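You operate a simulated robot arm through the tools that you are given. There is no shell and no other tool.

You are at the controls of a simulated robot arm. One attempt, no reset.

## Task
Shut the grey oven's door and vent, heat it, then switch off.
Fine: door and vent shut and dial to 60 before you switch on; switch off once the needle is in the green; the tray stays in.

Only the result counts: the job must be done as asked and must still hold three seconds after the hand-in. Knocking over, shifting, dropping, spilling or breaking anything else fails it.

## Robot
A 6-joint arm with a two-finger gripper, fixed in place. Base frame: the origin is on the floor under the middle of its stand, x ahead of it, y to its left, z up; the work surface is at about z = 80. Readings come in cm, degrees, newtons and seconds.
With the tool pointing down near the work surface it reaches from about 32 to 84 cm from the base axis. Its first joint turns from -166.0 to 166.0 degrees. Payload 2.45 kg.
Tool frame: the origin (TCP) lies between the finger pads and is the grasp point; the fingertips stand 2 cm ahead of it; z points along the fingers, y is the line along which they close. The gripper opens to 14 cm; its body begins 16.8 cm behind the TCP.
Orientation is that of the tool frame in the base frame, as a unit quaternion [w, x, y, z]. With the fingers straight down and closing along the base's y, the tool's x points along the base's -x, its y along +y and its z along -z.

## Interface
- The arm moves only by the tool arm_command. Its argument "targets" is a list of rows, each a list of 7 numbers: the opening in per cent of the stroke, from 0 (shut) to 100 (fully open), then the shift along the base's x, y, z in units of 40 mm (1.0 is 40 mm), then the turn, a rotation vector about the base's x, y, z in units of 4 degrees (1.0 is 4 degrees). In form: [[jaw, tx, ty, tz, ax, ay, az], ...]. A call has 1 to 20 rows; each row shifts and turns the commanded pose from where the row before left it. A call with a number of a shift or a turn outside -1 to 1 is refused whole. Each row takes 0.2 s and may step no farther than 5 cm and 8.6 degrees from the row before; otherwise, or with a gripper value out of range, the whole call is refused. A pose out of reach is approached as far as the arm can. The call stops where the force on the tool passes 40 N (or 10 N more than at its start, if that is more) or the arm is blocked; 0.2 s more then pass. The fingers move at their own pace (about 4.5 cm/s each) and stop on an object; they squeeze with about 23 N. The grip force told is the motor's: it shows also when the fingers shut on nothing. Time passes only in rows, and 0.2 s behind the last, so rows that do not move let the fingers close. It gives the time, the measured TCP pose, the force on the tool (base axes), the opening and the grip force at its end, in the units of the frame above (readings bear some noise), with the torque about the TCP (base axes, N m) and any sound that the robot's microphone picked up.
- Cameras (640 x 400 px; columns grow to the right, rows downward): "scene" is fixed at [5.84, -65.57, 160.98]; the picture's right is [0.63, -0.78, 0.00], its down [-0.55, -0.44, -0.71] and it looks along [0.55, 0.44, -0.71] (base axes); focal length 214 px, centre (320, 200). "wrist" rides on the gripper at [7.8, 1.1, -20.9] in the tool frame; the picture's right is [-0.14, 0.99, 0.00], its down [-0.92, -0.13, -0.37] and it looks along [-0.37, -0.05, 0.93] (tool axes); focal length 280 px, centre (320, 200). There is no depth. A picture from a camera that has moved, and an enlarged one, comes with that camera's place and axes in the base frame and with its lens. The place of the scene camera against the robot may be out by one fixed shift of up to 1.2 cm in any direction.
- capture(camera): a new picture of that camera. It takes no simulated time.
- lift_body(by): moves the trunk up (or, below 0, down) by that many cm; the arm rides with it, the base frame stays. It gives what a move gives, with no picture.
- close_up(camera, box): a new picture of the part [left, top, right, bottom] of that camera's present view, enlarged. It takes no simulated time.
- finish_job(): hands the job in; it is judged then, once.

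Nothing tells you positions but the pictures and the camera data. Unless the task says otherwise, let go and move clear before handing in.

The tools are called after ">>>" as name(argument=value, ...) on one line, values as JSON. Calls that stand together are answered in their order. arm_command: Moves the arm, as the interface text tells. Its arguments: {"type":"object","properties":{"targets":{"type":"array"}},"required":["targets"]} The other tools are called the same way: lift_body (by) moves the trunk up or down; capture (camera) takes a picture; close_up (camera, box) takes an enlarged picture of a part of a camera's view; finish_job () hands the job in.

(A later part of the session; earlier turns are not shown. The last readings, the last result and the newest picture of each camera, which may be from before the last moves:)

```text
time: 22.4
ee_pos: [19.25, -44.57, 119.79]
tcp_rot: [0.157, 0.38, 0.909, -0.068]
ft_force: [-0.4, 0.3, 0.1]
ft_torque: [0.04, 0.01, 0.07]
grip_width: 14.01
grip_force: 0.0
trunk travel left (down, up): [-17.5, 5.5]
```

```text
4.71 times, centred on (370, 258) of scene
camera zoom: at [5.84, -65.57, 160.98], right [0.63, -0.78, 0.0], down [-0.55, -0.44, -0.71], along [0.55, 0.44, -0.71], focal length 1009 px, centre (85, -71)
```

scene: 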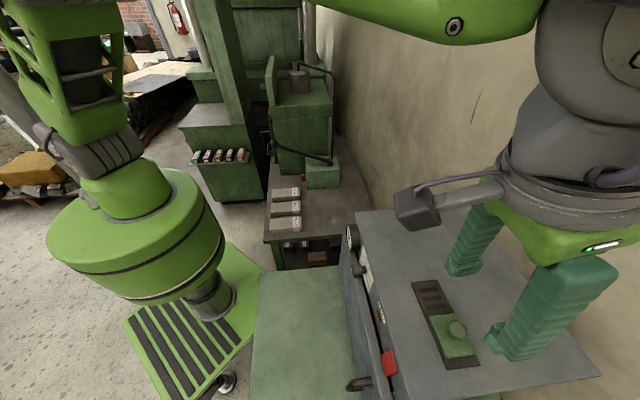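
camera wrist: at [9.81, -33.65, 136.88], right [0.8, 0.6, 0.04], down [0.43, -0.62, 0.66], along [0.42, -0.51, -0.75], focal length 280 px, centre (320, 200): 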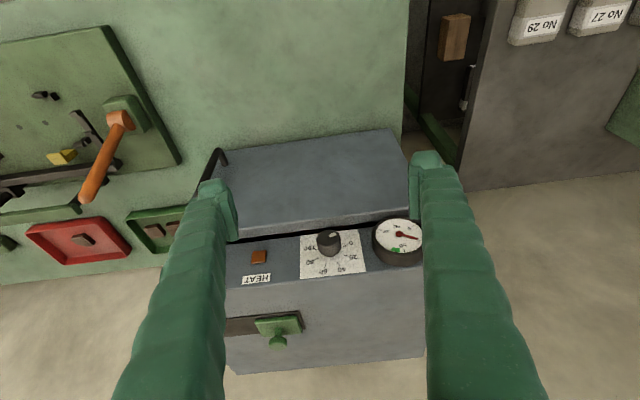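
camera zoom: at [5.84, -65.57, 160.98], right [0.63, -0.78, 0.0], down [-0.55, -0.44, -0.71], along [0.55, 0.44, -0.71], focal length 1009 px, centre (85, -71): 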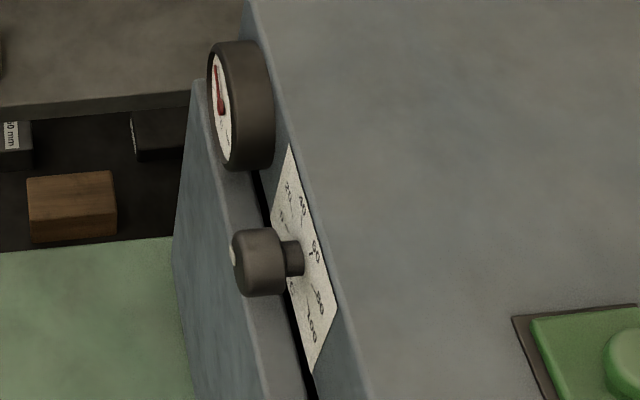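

The dial pointer is at 0 and ticks are 45° apart, so 60 needs about 135° clockwise as seen from the front. The gauge's green band is just past 50. The knob axis is near (30.5,-57), z≈111. I'll move above the knob with the jaw partly open and re-check.

>>> arm_command(targets=[[40, 0.4, -0.44, 0.2, 0, 0, 0], [40, 0.5, -0.56, 0.2, 0, 0, 0], [40, 0.5, -0.56, 0.1, 0, 0, 0], [40, 0.5, -0.56, 0, 0, 0, 0], [40, 0.5, -0.56, 0, 0, 0, 0], [40, 0.31, -0.32, 0, 0, 0, 0], [40, 0, 0, 0, 0, 0, 0]])

>>> capture(camera="wrist")

>>> close_up(camera="wrist", box=[240, 100, 440, 240])

>>> close_up(camera="scene", box=[320, 190, 440, 310])

```text
time: 24.1
ee_pos: [30.25, -56.53, 121.93]
tcp_rot: [0.158, 0.379, 0.909, -0.068]
ft_force: [-0.7, 0.2, 0.5]
ft_torque: [0.0, -0.03, 0.02]
grip_width: 5.62
grip_force: 0.1
trunk travel left (down, up): [-17.5, 5.5]
```

```text
taken
camera wrist: at [20.75, -45.56, 138.93], right [0.8, 0.6, 0.04], down [0.43, -0.62, 0.66], along [0.42, -0.51, -0.75], focal length 280 px, centre (320, 200)
```

wrist: 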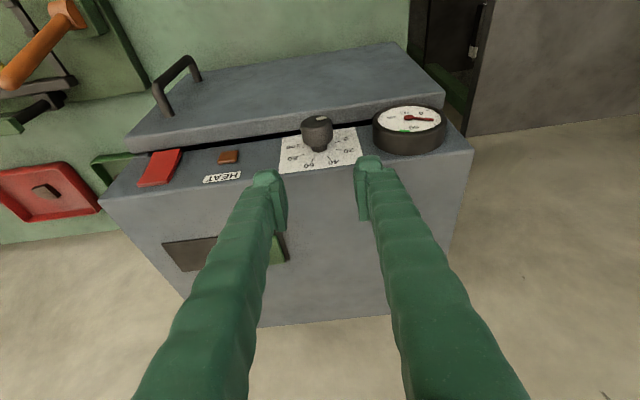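

```text
2.86 times, centred on (340, 170) of wrist
camera zoom: at [20.75, -45.56, 138.93], right [0.8, 0.6, 0.04], down [0.43, -0.62, 0.66], along [0.42, -0.51, -0.75], focal length 801 px, centre (263, 286)
```

zoom: 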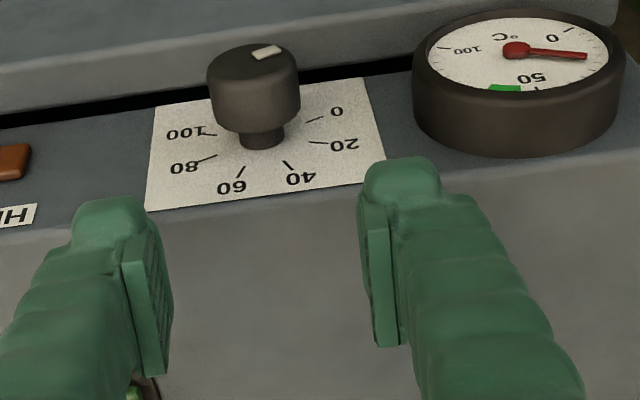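

```text
3.33 times, centred on (380, 250) of scene
camera zoom: at [5.84, -65.57, 160.98], right [0.63, -0.78, 0.0], down [-0.55, -0.44, -0.71], along [0.55, 0.44, -0.71], focal length 715 px, centre (120, 33)
```

zoom: 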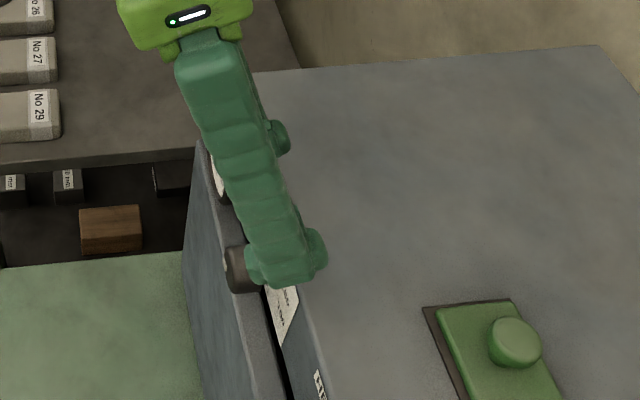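

The knob axis refines to a point about 0.1 cm from my fingers' centre line, at z≈111.4, with its face about 3 cm proud of the panel. The gauge is close on one side, so I'll tilt the tool further forward to keep the fingers clear of it.

>>> arm_command(targets=[[34, -0.21, 0.21, 0, -0.707, -0.707, 0], [34, -0.21, 0.21, -0.2, -0.707, -0.707, 0], [34, -0.2, 0.2, -0.25, -0.707, -0.707, 0], [34, -0.2, 0.2, -0.3, -0.707, -0.707, 0], [34, -0.2, 0.2, -0.3, -0.707, -0.707, 0], [34, 0, 0, 0, 0, 0, 0]])

>>> capture(camera="wrist")

>>> close_up(camera="wrist", box=[240, 100, 440, 240])

```text
time: 25.4
ee_pos: [26.19, -52.31, 117.6]
tcp_rot: [0.314, 0.363, 0.867, -0.132]
ft_force: [-0.1, 0.2, 0.9]
ft_torque: [-0.03, 0.03, 0.03]
grip_width: 4.77
grip_force: 0.1
trunk travel left (down, up): [-17.5, 5.5]
```

```text
taken
camera wrist: at [13.17, -37.88, 128.73], right [0.78, 0.62, 0.09], down [0.24, -0.42, 0.87], along [0.58, -0.66, -0.48], focal length 280 px, centre (320, 200)
```

wrist: 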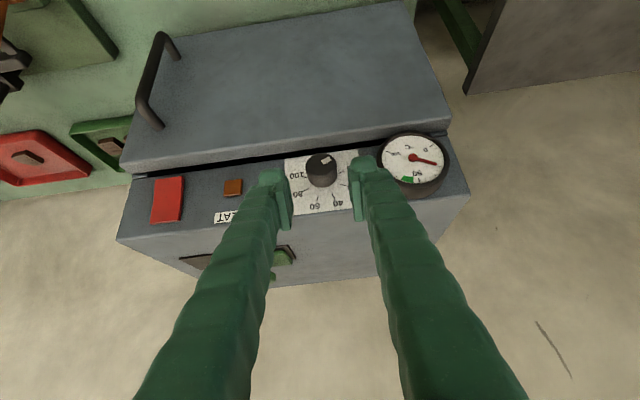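

```text
2.86 times, centred on (340, 170) of wrist
camera zoom: at [13.17, -37.88, 128.73], right [0.78, 0.62, 0.09], down [0.24, -0.42, 0.87], along [0.58, -0.66, -0.48], focal length 801 px, centre (263, 286)
```

zoom: 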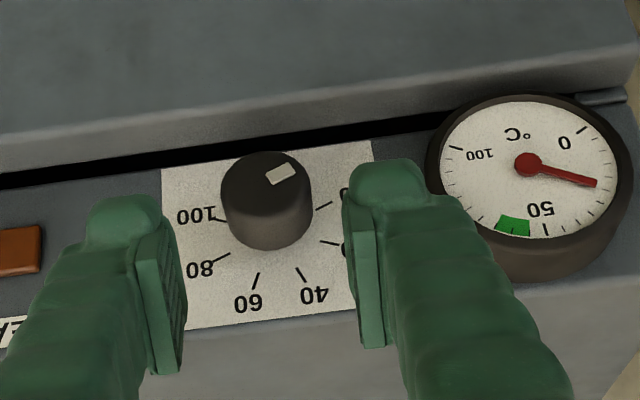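

I'm aligned with the knob and 8 cm back along the approach. I'll advance along the tool axis to straddle the knob.

>>> arm_command(targets=[[34, 0.22, -0.24, -0.38, 0, 0, 0], [34, 0.22, -0.24, -0.38, 0, 0, 0], [34, 0.22, -0.24, -0.37, 0, 0, 0], [34, 0, 0, 0, 0, 0, 0]])

>>> close_up(camera="wrist", box=[240, 100, 440, 240])

>>> close_up(camera="scene", box=[320, 190, 440, 310])

```text
time: 26.4
ee_pos: [28.76, -55.29, 113.01]
tcp_rot: [0.313, 0.362, 0.868, -0.132]
ft_force: [0.1, 0.4, 0.0]
ft_torque: [0.01, -0.02, 0.01]
grip_width: 4.77
grip_force: 0.1
trunk travel left (down, up): [-17.5, 5.5]
```

```text
2.86 times, centred on (340, 170) of wrist
camera zoom: at [15.8, -40.81, 124.16], right [0.78, 0.62, 0.09], down [0.24, -0.42, 0.87], along [0.58, -0.66, -0.48], focal length 801 px, centre (263, 286)
```

zoom: 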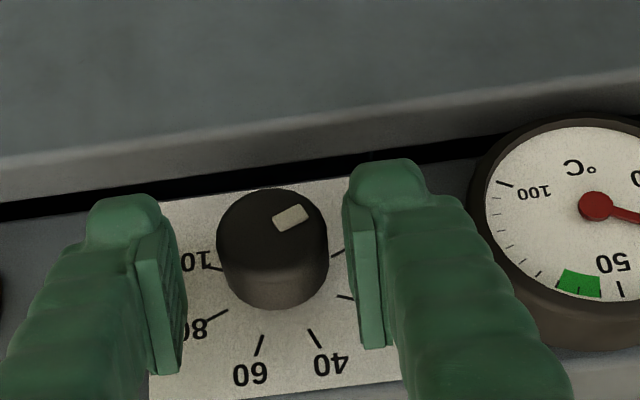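

```text
3.33 times, centred on (380, 250) of scene
camera zoom: at [5.84, -65.57, 160.98], right [0.63, -0.78, 0.0], down [-0.55, -0.44, -0.71], along [0.55, 0.44, -0.71], focal length 715 px, centre (120, 33)
```

zoom: 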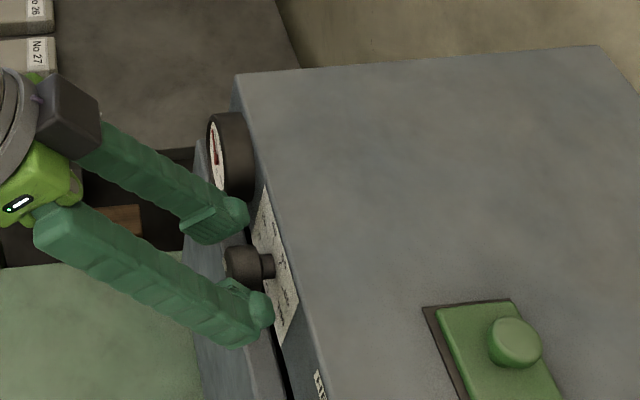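

Nearly there; the knob is about 0.2 cm toward the gauge side of centre. I'll make the last small move and close on the knob.

>>> arm_command(targets=[[34, 0.14, -0.1, -0.19, 0, 0, 0], [34, 0.13, -0.09, -0.18, 0, 0, 0], [34, 0, 0, 0, 0, 0, 0], [20, 0, 0, 0, 0, 0, 0], [15, 0, 0, 0, 0, 0, 0]])

>>> close_up(camera="wrist", box=[240, 100, 440, 240])

>>> close_up(camera="scene", box=[320, 190, 440, 310])

```text
time: 27.6
ee_pos: [29.91, -56.03, 111.6]
tcp_rot: [0.314, 0.362, 0.868, -0.132]
ft_force: [3.6, 1.0, -0.6]
ft_torque: [-0.08, -0.05, 0.0]
grip_width: 3.31
grip_force: 26.4
trunk travel left (down, up): [-17.5, 5.5]
```

```text
2.86 times, centred on (340, 170) of wrist
camera zoom: at [16.92, -41.54, 122.69], right [0.78, 0.62, 0.09], down [0.24, -0.42, 0.87], along [0.58, -0.66, -0.48], focal length 801 px, centre (263, 286)
```

zoom: 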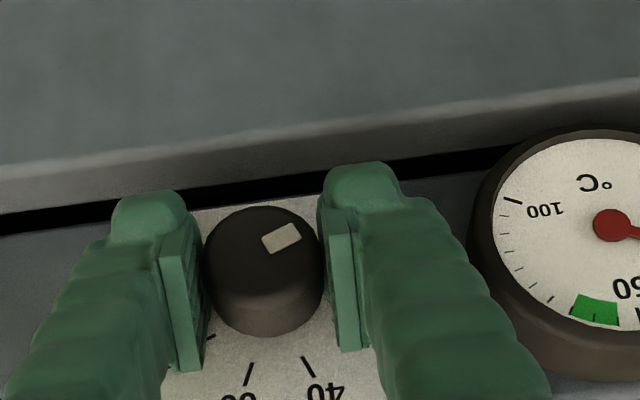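

```text
3.33 times, centred on (380, 250) of scene
camera zoom: at [5.84, -65.57, 160.98], right [0.63, -0.78, 0.0], down [-0.55, -0.44, -0.71], along [0.55, 0.44, -0.71], focal length 715 px, centre (120, 33)
```

zoom: 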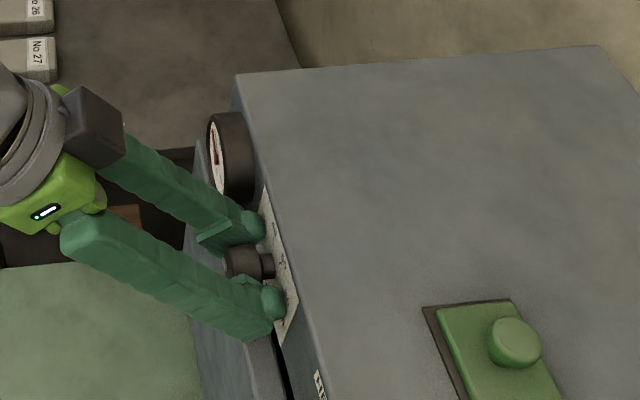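

The knob is held (3.3 cm) with little side force, so I'm centred. I'll turn it clockwise as seen from the front, starting with 16°.

>>> arm_command(targets=[[15, 0, 0, 0, 0.5, -0.5, 0], [15, 0, 0, 0, 0.707, -0.707, 0], [15, 0, 0, 0, 0.707, -0.707, 0], [15, 0, 0, 0, 0.707, -0.707, 0]])

>>> close_up(camera="wrist", box=[240, 100, 440, 240])

>>> close_up(camera="scene", box=[320, 190, 440, 310])

```text
time: 28.6
ee_pos: [29.78, -56.08, 111.53]
tcp_rot: [0.357, 0.4, 0.844, -0.018]
ft_force: [-2.5, 2.9, -7.8]
ft_torque: [-0.44, -0.47, 0.06]
grip_width: 3.25
grip_force: 44.9
trunk travel left (down, up): [-17.5, 5.5]
```

```text
2.86 times, centred on (340, 170) of wrist
camera zoom: at [14.85, -43.61, 122.65], right [0.74, 0.58, 0.34], down [0.09, -0.58, 0.81], along [0.67, -0.57, -0.48], focal length 801 px, centre (263, 286)
```

zoom: 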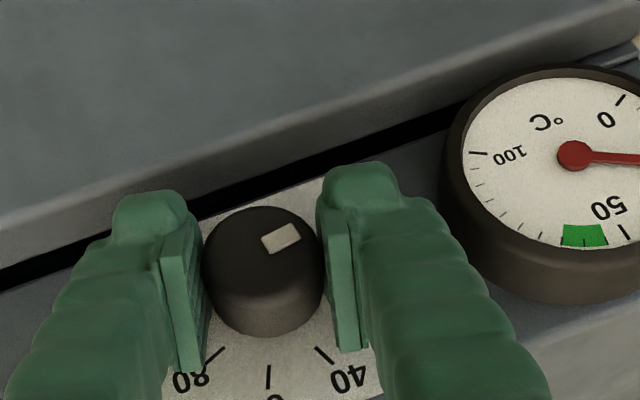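

```text
3.33 times, centred on (380, 250) of scene
camera zoom: at [5.84, -65.57, 160.98], right [0.63, -0.78, 0.0], down [-0.55, -0.44, -0.71], along [0.55, 0.44, -0.71], focal length 715 px, centre (120, 33)
```

zoom: 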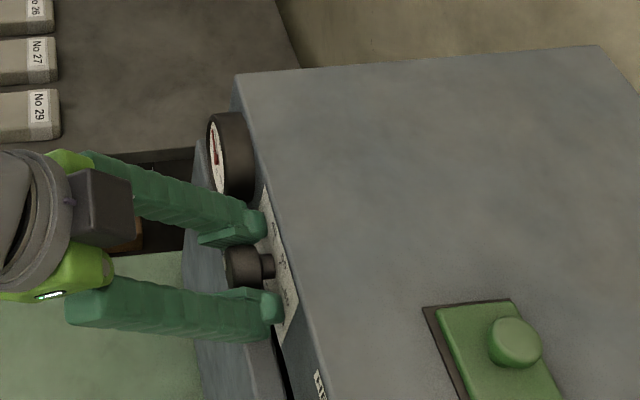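

The knob turns with the fingers. I'll go on another 16° and watch the clearance between the lower finger and the door's top edge.

>>> arm_command(targets=[[15, 0, 0, 0, 0.707, -0.707, 0], [15, 0, 0, 0, 0.707, -0.707, 0], [15, 0, 0, 0, 0.707, -0.707, 0], [15, 0, 0, 0, 0.707, -0.707, 0]])

>>> close_up(camera="wrist", box=[240, 100, 440, 240])

>>> close_up(camera="scene", box=[320, 190, 440, 310])

```text
time: 29.6
ee_pos: [29.8, -56.16, 111.56]
tcp_rot: [0.397, 0.433, 0.802, 0.104]
ft_force: [-8.0, 2.0, -15.2]
ft_torque: [-0.08, -0.02, -0.05]
grip_width: 3.24
grip_force: 45.2
trunk travel left (down, up): [-17.5, 5.5]
```

```text
2.86 times, centred on (340, 170) of wrist
camera zoom: at [12.69, -45.77, 121.74], right [0.65, 0.49, 0.58], down [-0.06, -0.73, 0.68], along [0.76, -0.48, -0.44], focal length 801 px, centre (263, 286)
```

zoom: 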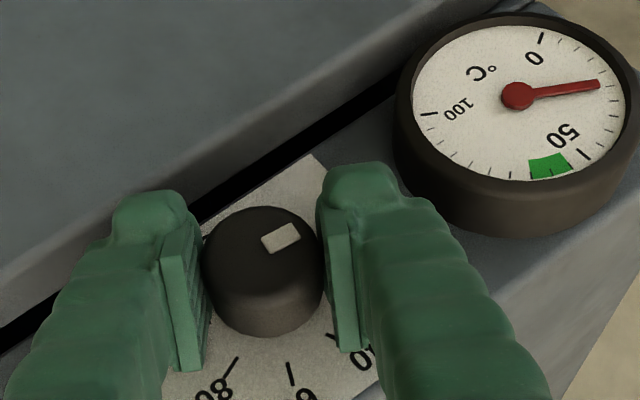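

```text
3.33 times, centred on (380, 250) of scene
camera zoom: at [5.84, -65.57, 160.98], right [0.63, -0.78, 0.0], down [-0.55, -0.44, -0.71], along [0.55, 0.44, -0.71], focal length 715 px, centre (120, 33)
```

zoom: 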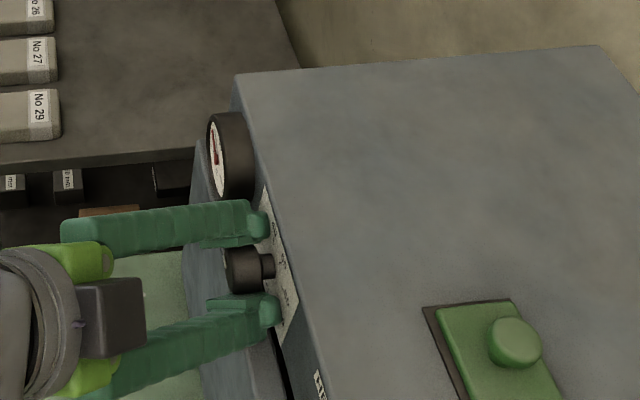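

The pointer has turned about 31° and the lower finger is near the door's edge. I'll release, draw back along the tool axis, and take a fresh grip from the other side.

>>> arm_command(targets=[[31, 0, 0, 0, 0, 0, 0], [31, 0, 0, 0, 0, 0, 0], [31, -0.24, 0.06, 0.22, 0, 0, 0], [31, -0.25, 0.06, 0.22, 0, 0, 0], [31, -0.25, 0.06, 0.22, 0, 0, 0]])

>>> capture(camera="wrist")

>>> close_up(camera="wrist", box=[240, 100, 440, 240])

```text
time: 30.9
ee_pos: [26.96, -55.38, 114.33]
tcp_rot: [0.397, 0.433, 0.802, 0.105]
ft_force: [0.2, 0.9, -0.5]
ft_torque: [-0.02, -0.02, 0.01]
grip_width: 4.33
grip_force: 0.0
trunk travel left (down, up): [-17.5, 5.5]
```

```text
taken
camera wrist: at [9.76, -44.99, 124.48], right [0.65, 0.49, 0.58], down [-0.06, -0.73, 0.68], along [0.76, -0.48, -0.44], focal length 280 px, centre (320, 200)
```

wrist: 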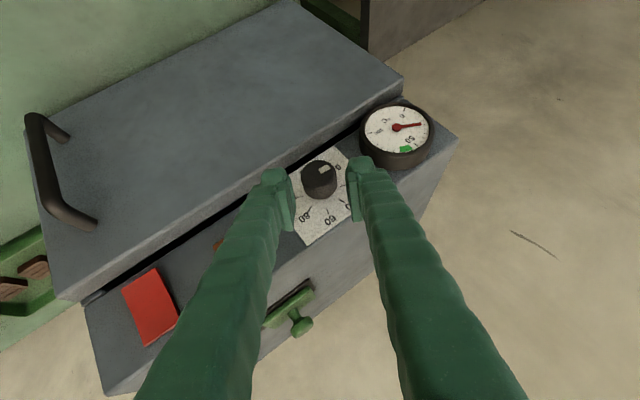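

```text
2.86 times, centred on (340, 170) of wrist
camera zoom: at [9.76, -44.99, 124.48], right [0.65, 0.49, 0.58], down [-0.06, -0.73, 0.68], along [0.76, -0.48, -0.44], focal length 801 px, centre (263, 286)
```

zoom: 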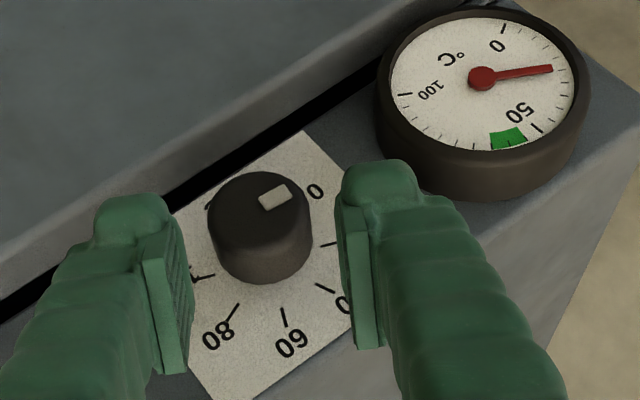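

Free of the knob. Now I'll swing the tool back to the other side about the knob axis.

>>> arm_command(targets=[[31, 0.034, 0.034, 0.03, -0.674, 0.674, 0], [31, 0.034, 0.034, 0.03, -0.674, 0.674, 0], [31, 0.034, 0.034, 0.02, -0.674, 0.674, 0], [31, 0.034, 0.034, 0.02, -0.674, 0.674, 0], [31, 0.034, 0.034, 0.01, -0.674, 0.674, 0], [31, 0.034, 0.034, 0, -0.674, 0.674, 0], [31, 0.034, 0.034, 0, -0.674, 0.674, 0], [31, 0.034, 0.034, 0, -0.674, 0.674, 0], [31, 0.034, 0.034, 0, -0.674, 0.674, 0], [31, 0.034, 0.034, 0, -0.674, 0.674, 0], [31, 0.034, 0.034, 0, -0.674, 0.674, 0], [31, 0.034, 0.034, -0.01, -0.674, 0.674, 0], [31, 0.034, 0.034, -0.02, -0.674, 0.674, 0], [31, 0.034, 0.034, -0.02, -0.674, 0.674, 0], [31, 0.034, 0.034, -0.03, -0.674, 0.674, 0], [31, 0.034, 0.034, -0.03, -0.674, 0.674, 0]])

>>> capture(camera="wrist")

>>> close_up(camera="wrist", box=[240, 100, 440, 240])

```text
time: 34.2
ee_pos: [27.97, -54.66, 116.19]
tcp_rot: [0.278, 0.33, 0.878, -0.207]
ft_force: [0.0, -0.4, 0.3]
ft_torque: [-0.02, -0.01, 0.03]
grip_width: 4.32
grip_force: 0.1
out of reach, approached as far as the arm can: row 11, 12, 13, 14, 15, 16
trunk travel left (down, up): [-17.5, 5.5]
```

```text
taken
camera wrist: at [16.36, -38.93, 126.95], right [0.77, 0.63, -0.09], down [0.36, -0.32, 0.88], along [0.52, -0.71, -0.47], focal length 280 px, centre (320, 200)
```

wrist: 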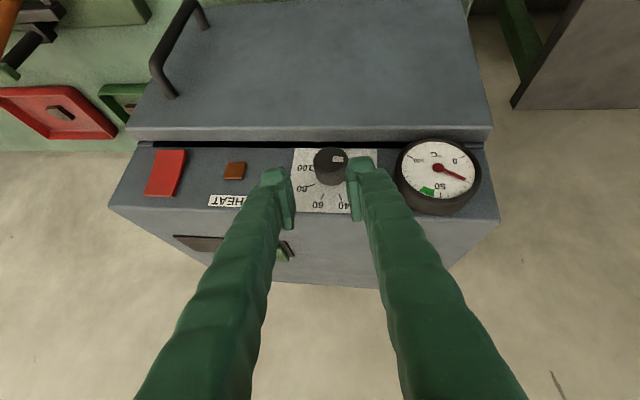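

```text
2.86 times, centred on (340, 170) of wrist
camera zoom: at [16.36, -38.93, 126.95], right [0.77, 0.63, -0.09], down [0.36, -0.32, 0.88], along [0.52, -0.71, -0.47], focal length 801 px, centre (263, 286)
```

zoom: 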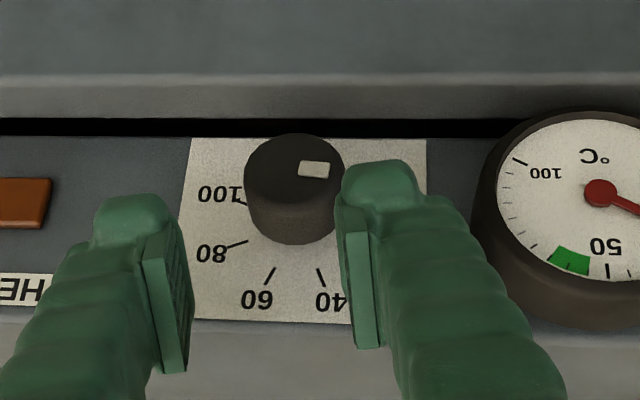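

The swing back ran into an arm limit at about -10°, so I'll work from about -5° to +32° and use more grips. First I'll undo the unreachable part of that turn.

>>> arm_command(targets=[[31, -0.039, -0.037, 0.008, 0.7, -0.7, 0], [31, -0.039, -0.037, 0.008, 0.7, -0.7, 0], [31, -0.039, -0.037, 0.008, 0.7, -0.7, 0], [31, -0.039, -0.037, 0.008, 0.7, -0.7, 0], [31, -0.039, -0.037, 0.008, 0.7, -0.7, 0], [31, -0.039, -0.037, 0.008, 0.7, -0.7, 0]])

>>> close_up(camera="wrist", box=[240, 100, 440, 240])

```text
time: 35.6
ee_pos: [27.16, -55.36, 116.04]
tcp_rot: [0.352, 0.394, 0.849, -0.024]
ft_force: [-0.1, -0.6, -0.1]
ft_torque: [0.05, -0.01, -0.05]
grip_width: 4.31
grip_force: 0.1
trunk travel left (down, up): [-17.5, 5.5]
```

```text
2.86 times, centred on (340, 170) of wrist
camera zoom: at [12.23, -43.02, 127.29], right [0.74, 0.59, 0.32], down [0.11, -0.57, 0.82], along [0.66, -0.57, -0.48], focal length 801 px, centre (263, 286)
```

zoom: 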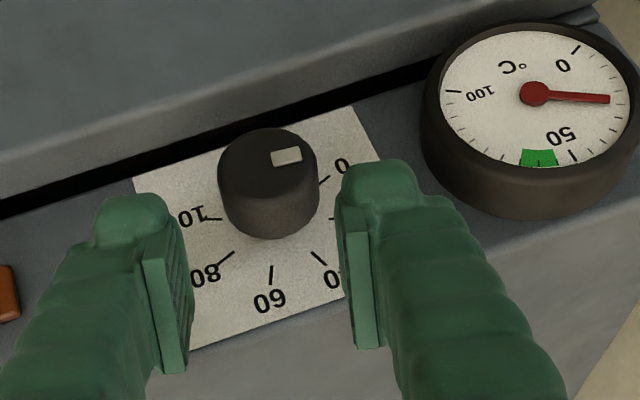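

Now at about +14°. I'll turn back to about -6°, 4 cm short of the knob.

>>> arm_command(targets=[[31, 0.055, 0.065, -0.074, -0.7, 0.7, 0], [31, 0.055, 0.065, -0.074, -0.7, 0.7, 0], [31, 0.055, 0.065, -0.074, -0.7, 0.7, 0], [31, 0.055, 0.065, -0.074, -0.7, 0.7, 0], [31, 0.055, 0.065, -0.074, -0.7, 0.7, 0]])

>>> close_up(camera="wrist", box=[240, 100, 440, 240])

```text
time: 36.9
ee_pos: [28.19, -54.05, 114.53]
tcp_rot: [0.291, 0.342, 0.876, -0.177]
ft_force: [0.1, -0.4, -0.7]
ft_torque: [0.01, 0.0, 0.0]
grip_width: 4.32
grip_force: 0.1
trunk travel left (down, up): [-17.5, 5.5]
```

```text
2.86 times, centred on (340, 170) of wrist
camera zoom: at [16.13, -38.9, 125.68], right [0.78, 0.63, -0.02], down [0.32, -0.36, 0.88], along [0.54, -0.69, -0.48], focal length 801 px, centre (263, 286)
```

zoom: 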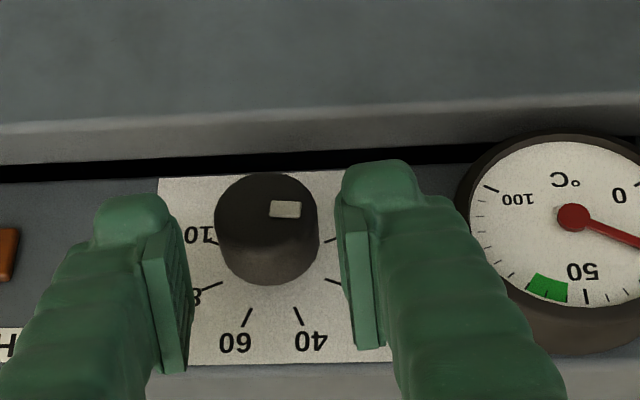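

Aligned again. I'll advance onto the knob, close, and turn another 37°.

>>> arm_command(targets=[[31, 0.133, -0.17, -0.265, 0, 0, 0], [31, 0.133, -0.17, -0.265, 0, 0, 0], [31, 0.133, -0.17, -0.265, 0, 0, 0], [31, 0, 0, 0, 0, 0, 0], [15, 0, 0, 0, 0, 0, 0], [15, 0, 0, 0, 0, 0, 0]])

>>> close_up(camera="wrist", box=[240, 100, 440, 240])

```text
time: 38.2
ee_pos: [29.93, -56.11, 111.39]
tcp_rot: [0.291, 0.341, 0.876, -0.177]
ft_force: [7.3, 7.4, -0.8]
ft_torque: [-0.04, -0.03, 0.18]
grip_width: 3.28
grip_force: 32.1
trunk travel left (down, up): [-17.5, 5.5]
```

```text
2.86 times, centred on (340, 170) of wrist
camera zoom: at [17.77, -40.9, 122.51], right [0.78, 0.63, -0.02], down [0.32, -0.36, 0.88], along [0.55, -0.69, -0.48], focal length 801 px, centre (263, 286)
```

zoom: 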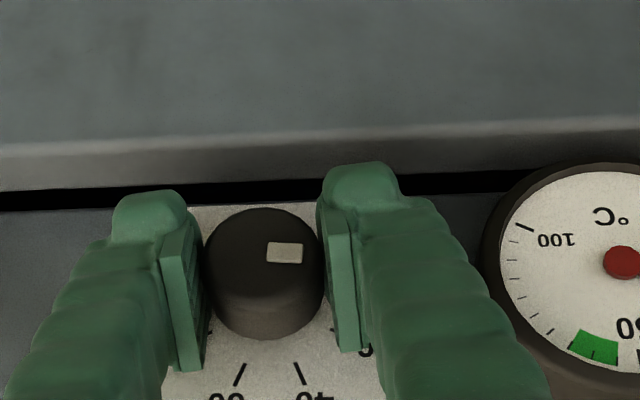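

Gripped. Turning clockwise now.

>>> arm_command(targets=[[15, 0.02, 0.02, 0, 0.5, -0.5, 0], [15, 0, 0, 0, 0.73, -0.73, 0], [15, 0, 0, 0, 0.73, -0.73, 0], [15, 0, 0, 0, 0.73, -0.73, 0], [15, 0, 0, 0, 0.73, -0.73, 0], [15, 0, 0, 0, 0.73, -0.73, 0], [15, 0, 0, 0, 0.73, -0.73, 0], [15, 0, 0, 0, 0.73, -0.73, 0], [15, 0, 0, 0, 0.73, -0.73, 0], [15, 0, 0, 0, 0.4, -0.4, 0]])

>>> close_up(camera="wrist", box=[240, 100, 440, 240])

>>> close_up(camera="scene", box=[320, 190, 440, 310])

```text
time: 40.5
ee_pos: [29.87, -56.22, 111.42]
tcp_rot: [0.399, 0.431, 0.801, 0.114]
ft_force: [-7.5, -1.6, -1.9]
ft_torque: [0.08, 0.07, 0.14]
grip_width: 3.27
grip_force: 44.6
trunk travel left (down, up): [-17.5, 5.5]
```

```text
2.86 times, centred on (340, 170) of wrist
camera zoom: at [12.54, -46.08, 121.52], right [0.64, 0.49, 0.6], down [-0.06, -0.74, 0.67], along [0.77, -0.47, -0.44], focal length 801 px, centre (263, 286)
```

zoom: 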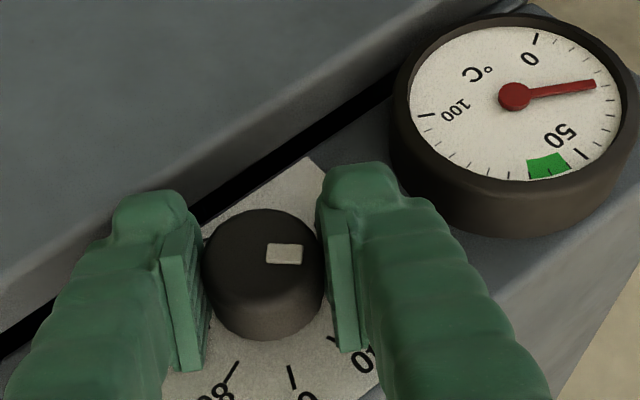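

```text
3.33 times, centred on (380, 250) of scene
camera zoom: at [5.84, -65.57, 160.98], right [0.63, -0.78, 0.0], down [-0.55, -0.44, -0.71], along [0.55, 0.44, -0.71], focal length 715 px, centre (120, 33)
```

zoom: 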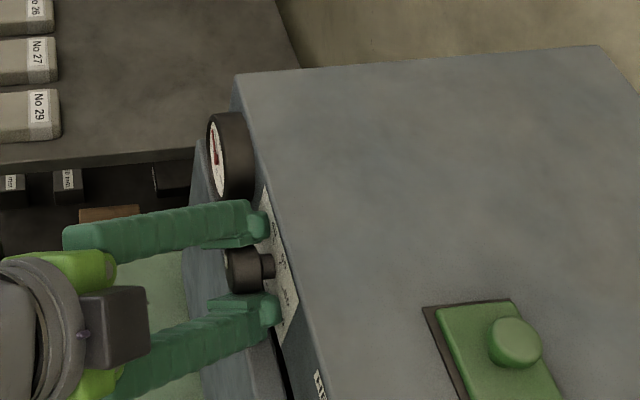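

About 69° turned so far, with low forces. I'll release, draw back and return to the start angle for the next grip.

>>> arm_command(targets=[[31, 0, 0, 0, 0, 0, 0], [31, 0, 0, 0, 0, 0, 0], [31, -0.246, 0.054, 0.218, 0, 0, 0], [31, -0.246, 0.054, 0.218, 0, 0, 0], [31, -0.246, 0.054, 0.218, 0, 0, 0], [31, 0.034, 0.035, 0.02, -0.68, 0.68, 0], [31, 0.034, 0.035, 0.02, -0.68, 0.68, 0], [31, 0.034, 0.035, 0.02, -0.68, 0.68, 0], [31, 0.034, 0.035, 0.02, -0.68, 0.68, 0], [31, 0.034, 0.035, 0.01, -0.68, 0.68, 0], [31, 0.034, 0.035, 0.01, -0.68, 0.68, 0], [31, 0.034, 0.035, 0.005, -0.68, 0.68, 0], [31, 0.034, 0.035, 0, -0.68, 0.68, 0], [31, 0.034, 0.035, 0, -0.68, 0.68, 0], [31, 0.034, 0.035, 0, -0.68, 0.68, 0]])

>>> close_up(camera="wrist", box=[240, 100, 440, 240])

```text
time: 43.6
ee_pos: [28.44, -53.95, 114.49]
tcp_rot: [0.29, 0.34, 0.876, -0.18]
ft_force: [0.0, 0.2, -0.7]
ft_torque: [0.01, 0.03, 0.04]
grip_width: 4.35
grip_force: 0.0
trunk travel left (down, up): [-17.5, 5.5]
```

```text
2.86 times, centred on (340, 170) of wrist
camera zoom: at [16.32, -38.73, 125.48], right [0.78, 0.63, -0.03], down [0.32, -0.35, 0.88], along [0.54, -0.69, -0.48], focal length 801 px, centre (263, 286)
```

zoom: 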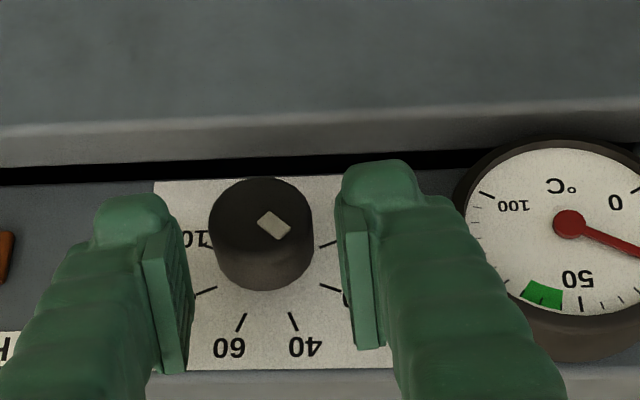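

The pointer has come round to about 31 on the scale. I'll take the next grip and turn 38° more.

>>> arm_command(targets=[[31, 0.13, -0.172, -0.26, 0, 0, 0], [31, 0.13, -0.172, -0.26, 0, 0, 0], [31, 0.13, -0.172, -0.26, 0, 0, 0], [31, 0, 0, 0, 0, 0, 0], [15, 0, 0, 0, 0, 0, 0], [15, 0, 0, 0, 0, 0, 0], [15, 0, 0, 0, 0.5, -0.5, 0], [15, 0, 0, 0, 0.73, -0.73, 0], [15, 0, 0, 0, 0.73, -0.73, 0], [15, 0, 0, 0, 0.73, -0.73, 0], [15, 0, 0, 0, 0.73, -0.73, 0], [15, 0, 0, 0, 0.73, -0.73, 0], [15, 0, 0, 0, 0.73, -0.73, 0], [15, 0, 0, 0, 0.73, -0.73, 0], [15, 0, 0, 0, 0.73, -0.73, 0], [15, 0, 0, 0, 0.4, -0.4, 0]])

>>> close_up(camera="wrist", box=[240, 100, 440, 240])

```text
time: 47.0
ee_pos: [29.93, -56.04, 111.28]
tcp_rot: [0.399, 0.431, 0.802, 0.112]
ft_force: [-6.7, 0.4, 4.0]
ft_torque: [0.01, -0.01, 0.22]
grip_width: 3.25
grip_force: 45.1
trunk travel left (down, up): [-17.5, 5.5]
```

```text
2.86 times, centred on (340, 170) of wrist
camera zoom: at [12.59, -46.0, 121.48], right [0.64, 0.49, 0.59], down [-0.06, -0.74, 0.68], along [0.77, -0.47, -0.44], focal length 801 px, centre (263, 286)
```

zoom: 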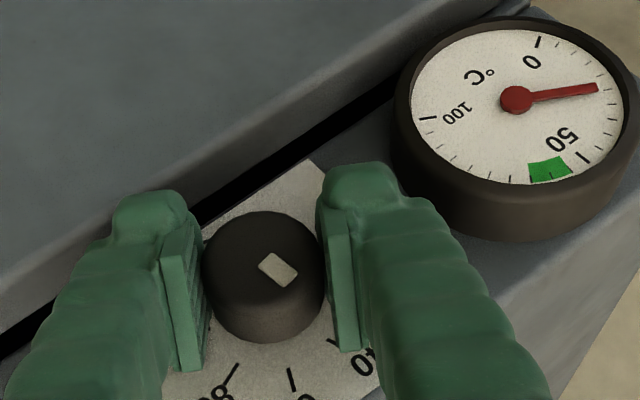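

About 107° turned. I'll release, draw back and look squarely at the pointer before the last part.

>>> arm_command(targets=[[31, 0, 0, 0, 0, 0, 0], [31, 0, 0, 0, 0, 0, 0], [31, -0.246, 0.054, 0.218, 0, 0, 0], [31, -0.246, 0.054, 0.218, 0, 0, 0], [31, -0.246, 0.054, 0.218, 0, 0, 0], [31, 0.034, 0.035, 0.02, -0.68, 0.68, 0], [31, 0.034, 0.035, 0.02, -0.68, 0.68, 0], [31, 0.034, 0.035, 0.02, -0.68, 0.68, 0], [31, 0.034, 0.035, 0.02, -0.68, 0.68, 0], [31, 0.034, 0.035, 0.01, -0.68, 0.68, 0], [31, 0.034, 0.035, 0.01, -0.68, 0.68, 0], [31, 0.034, 0.035, 0.005, -0.68, 0.68, 0], [31, 0.034, 0.035, 0, -0.68, 0.68, 0], [31, 0.034, 0.035, 0, -0.68, 0.68, 0], [31, 0.034, 0.035, 0, -0.68, 0.68, 0]])

>>> close_up(camera="wrist", box=[270, 130, 390, 240])

```text
time: 50.2
ee_pos: [28.41, -54.18, 114.36]
tcp_rot: [0.288, 0.339, 0.877, -0.181]
ft_force: [-0.7, -0.4, 0.5]
ft_torque: [0.01, 0.02, 0.0]
grip_width: 4.33
grip_force: 0.1
trunk travel left (down, up): [-17.5, 5.5]
```

```text
3.64 times, centred on (330, 185) of wrist
camera zoom: at [16.35, -38.73, 125.38], right [0.78, 0.63, -0.04], down [0.32, -0.35, 0.88], along [0.54, -0.69, -0.48], focal length 1020 px, centre (284, 254)
```

zoom: 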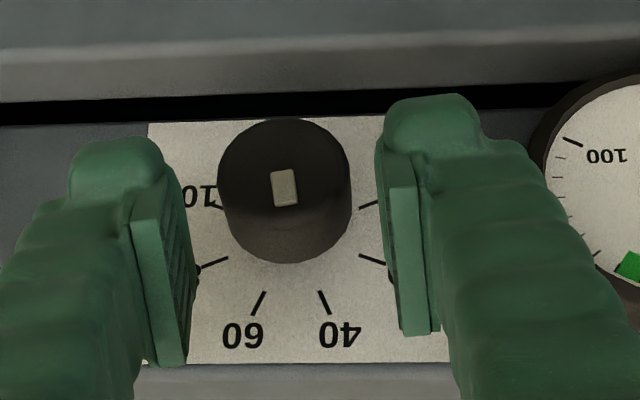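

The pointer is now just short of straight up, so about 28.5° remains to reach 60. I'll grip again and turn by that amount.

>>> arm_command(targets=[[31, 0.127, -0.157, -0.26, 0, 0, 0], [31, 0.127, -0.157, -0.26, 0, 0, 0], [31, 0.127, -0.157, -0.255, 0, 0, 0], [31, 0, 0, 0, 0, 0, 0], [15, 0, 0, 0, 0, 0, 0], [15, 0, 0, 0, 0, 0, 0], [15, 0, 0, 0, 0.5, -0.5, 0], [15, 0, 0, 0, 0.73, -0.73, 0], [15, 0, 0, 0, 0.73, -0.73, 0], [15, 0, 0, 0, 0.73, -0.73, 0], [15, 0, 0, 0, 0.73, -0.73, 0], [15, 0, 0, 0, 0.73, -0.73, 0], [15, 0, 0, 0, 0.73, -0.73, 0], [15, 0, 0, 0, 0.16, -0.16, 0], [15, 0, 0, 0, 0, 0, 0]])

>>> close_up(camera="wrist", box=[240, 100, 440, 240])

```text
time: 53.5
ee_pos: [29.82, -55.94, 111.25]
tcp_rot: [0.373, 0.412, 0.831, 0.036]
ft_force: [-7.2, -5.0, -3.4]
ft_torque: [0.14, 0.15, -0.09]
grip_width: 3.22
grip_force: 45.5
trunk travel left (down, up): [-17.5, 5.5]
```

```text
2.86 times, centred on (340, 170) of wrist
camera zoom: at [13.88, -44.61, 122.09], right [0.7, 0.56, 0.44], down [0.03, -0.65, 0.76], along [0.71, -0.52, -0.47], focal length 801 px, centre (263, 286)
```

zoom: 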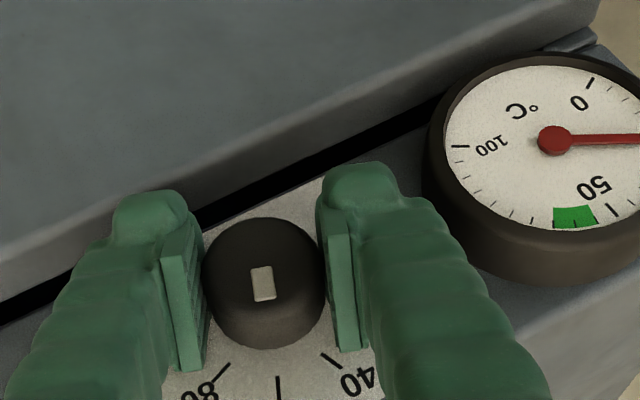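

The pointer lines up with the 60 tick. I'll let go, draw back and level the view to verify.

>>> arm_command(targets=[[31, 0, 0, 0, 0, 0, 0], [31, 0, 0, 0, 0, 0, 0], [31, -0.247, 0.095, 0.266, 0, 0, 0], [31, -0.247, 0.095, 0.266, 0, 0, 0], [31, -0.247, 0.095, 0.266, 0, 0, 0], [40, -0.247, 0.095, 0.266, 0, 0, 0], [60, -0.1, 0.1, 0.1, -0.65, 0.65, 0], [60, -0.1, 0.1, 0.1, -0.65, 0.65, 0], [60, -0.1, 0.1, 0.1, -0.65, 0.65, 0], [60, -0.1, 0.1, 0.1, -0.65, 0.65, 0], [60, -0.1, 0.1, 0.1, -0.65, 0.65, 0], [60, -0.1, 0.1, 0.1, -0.65, 0.65, 0]])

>>> capture(camera="wrist")

>>> close_up(camera="wrist", box=[260, 100, 480, 260])

```text
time: 56.0
ee_pos: [23.51, -51.94, 117.9]
tcp_rot: [0.31, 0.357, 0.871, -0.134]
ft_force: [0.0, 1.4, -0.4]
ft_torque: [-0.02, -0.04, -0.02]
grip_width: 8.41
grip_force: 0.2
trunk travel left (down, up): [-17.5, 5.5]
```

```text
taken
camera wrist: at [10.62, -37.55, 129.16], right [0.78, 0.63, 0.08], down [0.26, -0.42, 0.87], along [0.58, -0.66, -0.49], focal length 280 px, centre (320, 200)
```

wrist: 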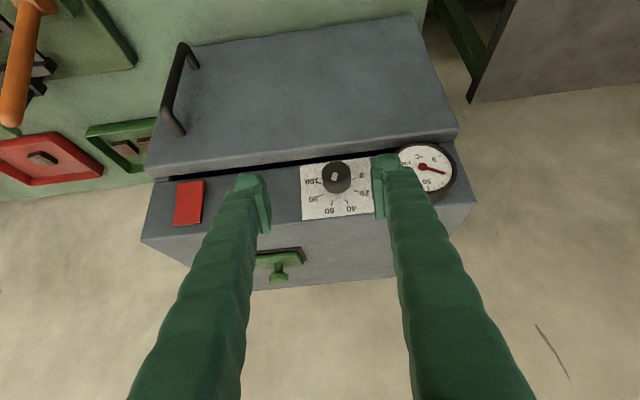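

```text
2.50 times, centred on (370, 180) of wrist
camera zoom: at [10.62, -37.55, 129.16], right [0.78, 0.63, 0.08], down [0.26, -0.42, 0.87], along [0.58, -0.66, -0.49], focal length 701 px, centre (195, 250)
```

zoom: 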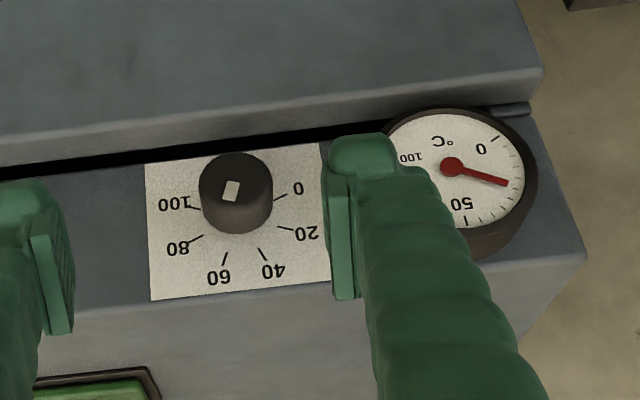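

>>> close_up(camera="wrist", box=[300, 150, 380, 225])

>>> close_up(camera="wrist", box=[130, 150, 270, 260])

>>> close_up(camera="scene", box=[340, 290, 430, 400])

```text
5.33 times, centred on (340, 188) of wrist
camera zoom: at [10.62, -37.55, 129.16], right [0.78, 0.63, 0.08], down [0.26, -0.42, 0.87], along [0.58, -0.66, -0.49], focal length 1495 px, centre (213, 267)
```

zoom: 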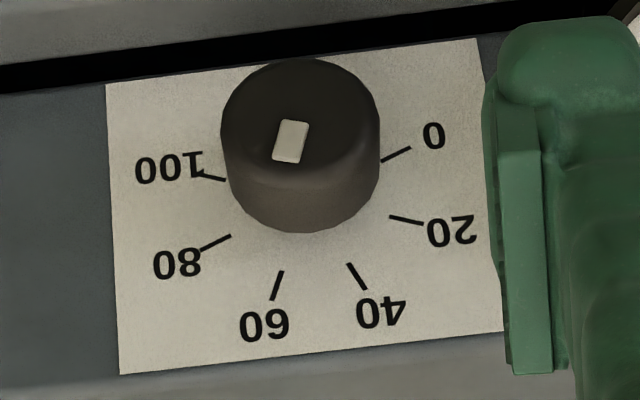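

```text
3.64 times, centred on (200, 205) of wrist
camera zoom: at [10.62, -37.55, 129.16], right [0.78, 0.63, 0.08], down [0.26, -0.42, 0.87], along [0.58, -0.66, -0.49], focal length 1020 px, centre (756, 182)
```

zoom: 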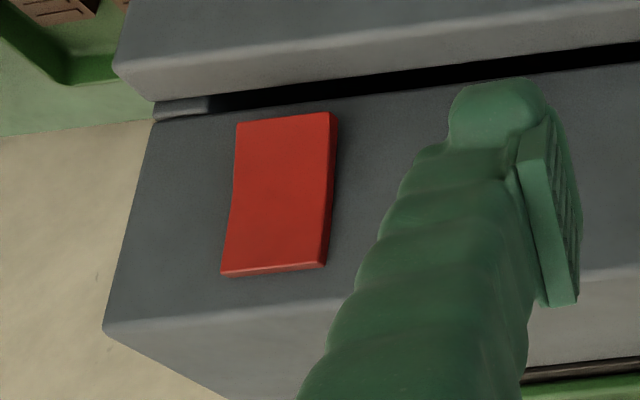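

```text
3.64 times, centred on (385, 345) of scene
camera zoom: at [5.84, -65.57, 160.98], right [0.63, -0.78, 0.0], down [-0.55, -0.44, -0.71], along [0.55, 0.44, -0.71], focal length 780 px, centre (84, -327)
```

zoom: 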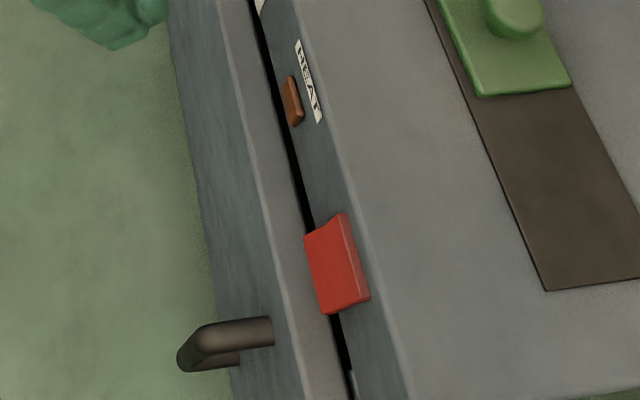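

The pointer looks to be on 60; I'll enlarge further to measure it properly, and look at the red switch's shape.

>>> close_up(camera="wrist", box=[322, 156, 356, 178])

>>> close_up(camera="wrist", box=[315, 160, 385, 215])

>>> close_up(camera="scene", box=[365, 335, 405, 385])

```text
16.00 times, centred on (339, 167) of wrist
camera zoom: at [10.62, -37.55, 129.16], right [0.78, 0.63, 0.08], down [0.26, -0.42, 0.87], along [0.58, -0.66, -0.49], focal length 4486 px, centre (16, 728)
```

zoom: 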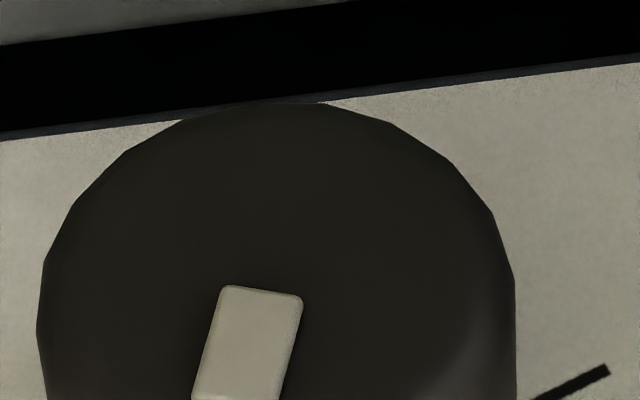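

```text
7.27 times, centred on (350, 188) of wrist
camera zoom: at [10.62, -37.55, 129.16], right [0.78, 0.63, 0.08], down [0.26, -0.42, 0.87], along [0.58, -0.66, -0.49], focal length 2039 px, centre (102, 291)
```

zoom: 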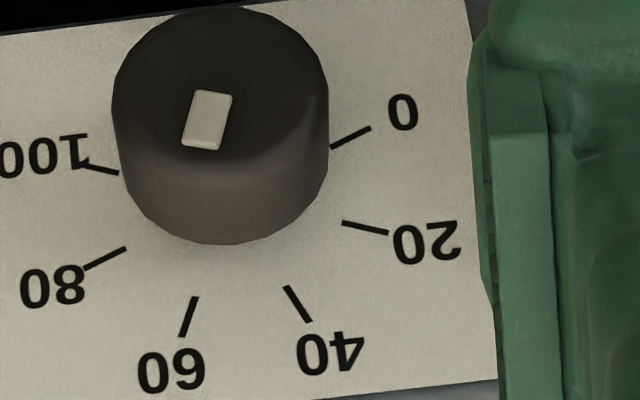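

```text
8.00 times, centred on (385, 360) of scene
camera zoom: at [5.84, -65.57, 160.98], right [0.63, -0.78, 0.0], down [-0.55, -0.44, -0.71], along [0.55, 0.44, -0.71], focal length 1716 px, centre (-200, -1080)
```

zoom: 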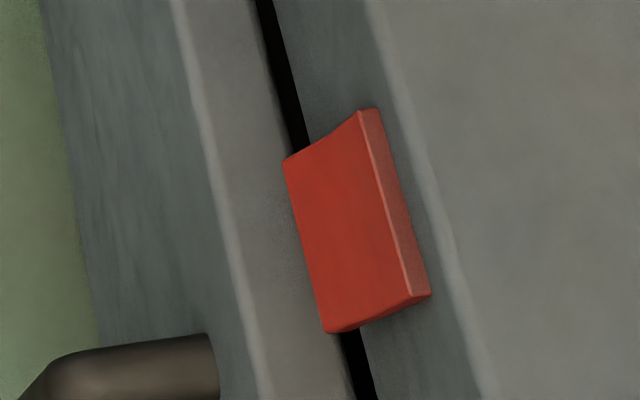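

By measurement the pointer is at about 58, some 4° short of the 60 tick. I'll re-grip once and nudge it clockwise by about 4.5°.

>>> arm_command(targets=[[34, 0.378, -0.19, -0.29, 0, 0, 0], [34, 0.378, -0.19, -0.29, 0, 0, 0], [34, 0.378, -0.19, -0.29, 0, 0, 0], [34, 0, 0, 0, 0, 0, 0]])

>>> close_up(camera="wrist", box=[270, 130, 390, 240])

```text
time: 57.0
ee_pos: [28.0, -54.33, 114.44]
tcp_rot: [0.31, 0.358, 0.871, -0.133]
ft_force: [-0.1, 0.0, 0.5]
ft_torque: [0.0, 0.02, 0.02]
grip_width: 4.78
grip_force: 0.0
trunk travel left (down, up): [-17.5, 5.5]
```

```text
3.64 times, centred on (330, 185) of wrist
camera zoom: at [15.1, -39.91, 125.66], right [0.77, 0.63, 0.08], down [0.25, -0.42, 0.87], along [0.58, -0.66, -0.49], focal length 1020 px, centre (284, 254)
```

zoom: 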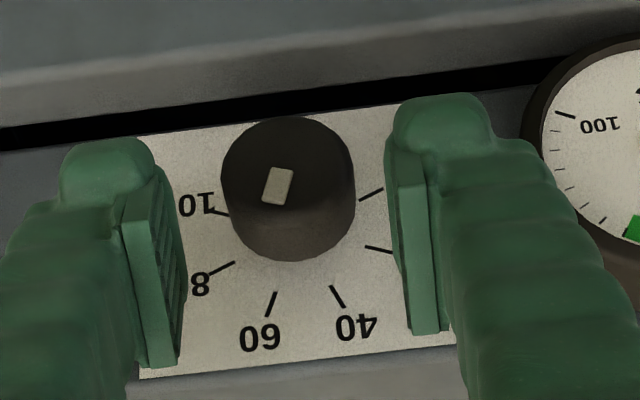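

>>> arm_command(targets=[[31, 0.153, -0.152, -0.255, 0, 0, 0], [31, 0.153, -0.152, -0.255, 0, 0, 0], [31, 0.153, -0.152, -0.255, 0, 0, 0], [31, 0, 0, 0, 0, 0, 0], [15, 0, 0, 0, 0, 0, 0], [15, 0, 0, 0, 0, 0, 0], [15, 0, 0, 0, 0.43, -0.43, 0], [15, 0, 0, 0, 0.43, -0.43, 0], [15, 0, 0, 0, 0, 0, 0]])

>>> close_up(camera="wrist", box=[270, 130, 390, 240])

```text
time: 59.0
ee_pos: [30.06, -56.1, 111.37]
tcp_rot: [0.325, 0.371, 0.865, -0.097]
ft_force: [-0.6, 3.3, 0.3]
ft_torque: [-0.05, -0.03, 0.15]
grip_width: 3.28
grip_force: 44.7
trunk travel left (down, up): [-17.5, 5.5]
```

```text
3.64 times, centred on (330, 185) of wrist
camera zoom: at [16.31, -42.38, 122.69], right [0.77, 0.62, 0.16], down [0.2, -0.47, 0.86], along [0.61, -0.63, -0.49], focal length 1020 px, centre (284, 254)
```

zoom: 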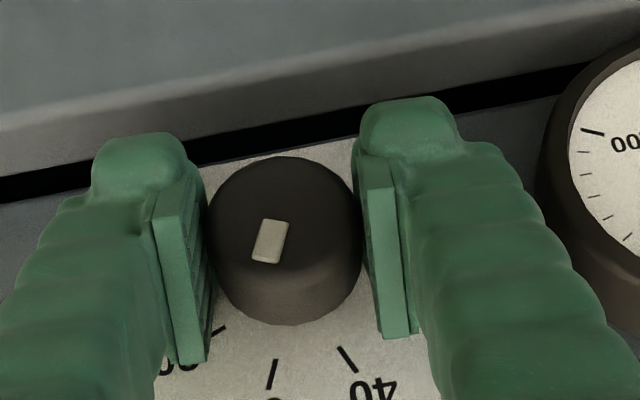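

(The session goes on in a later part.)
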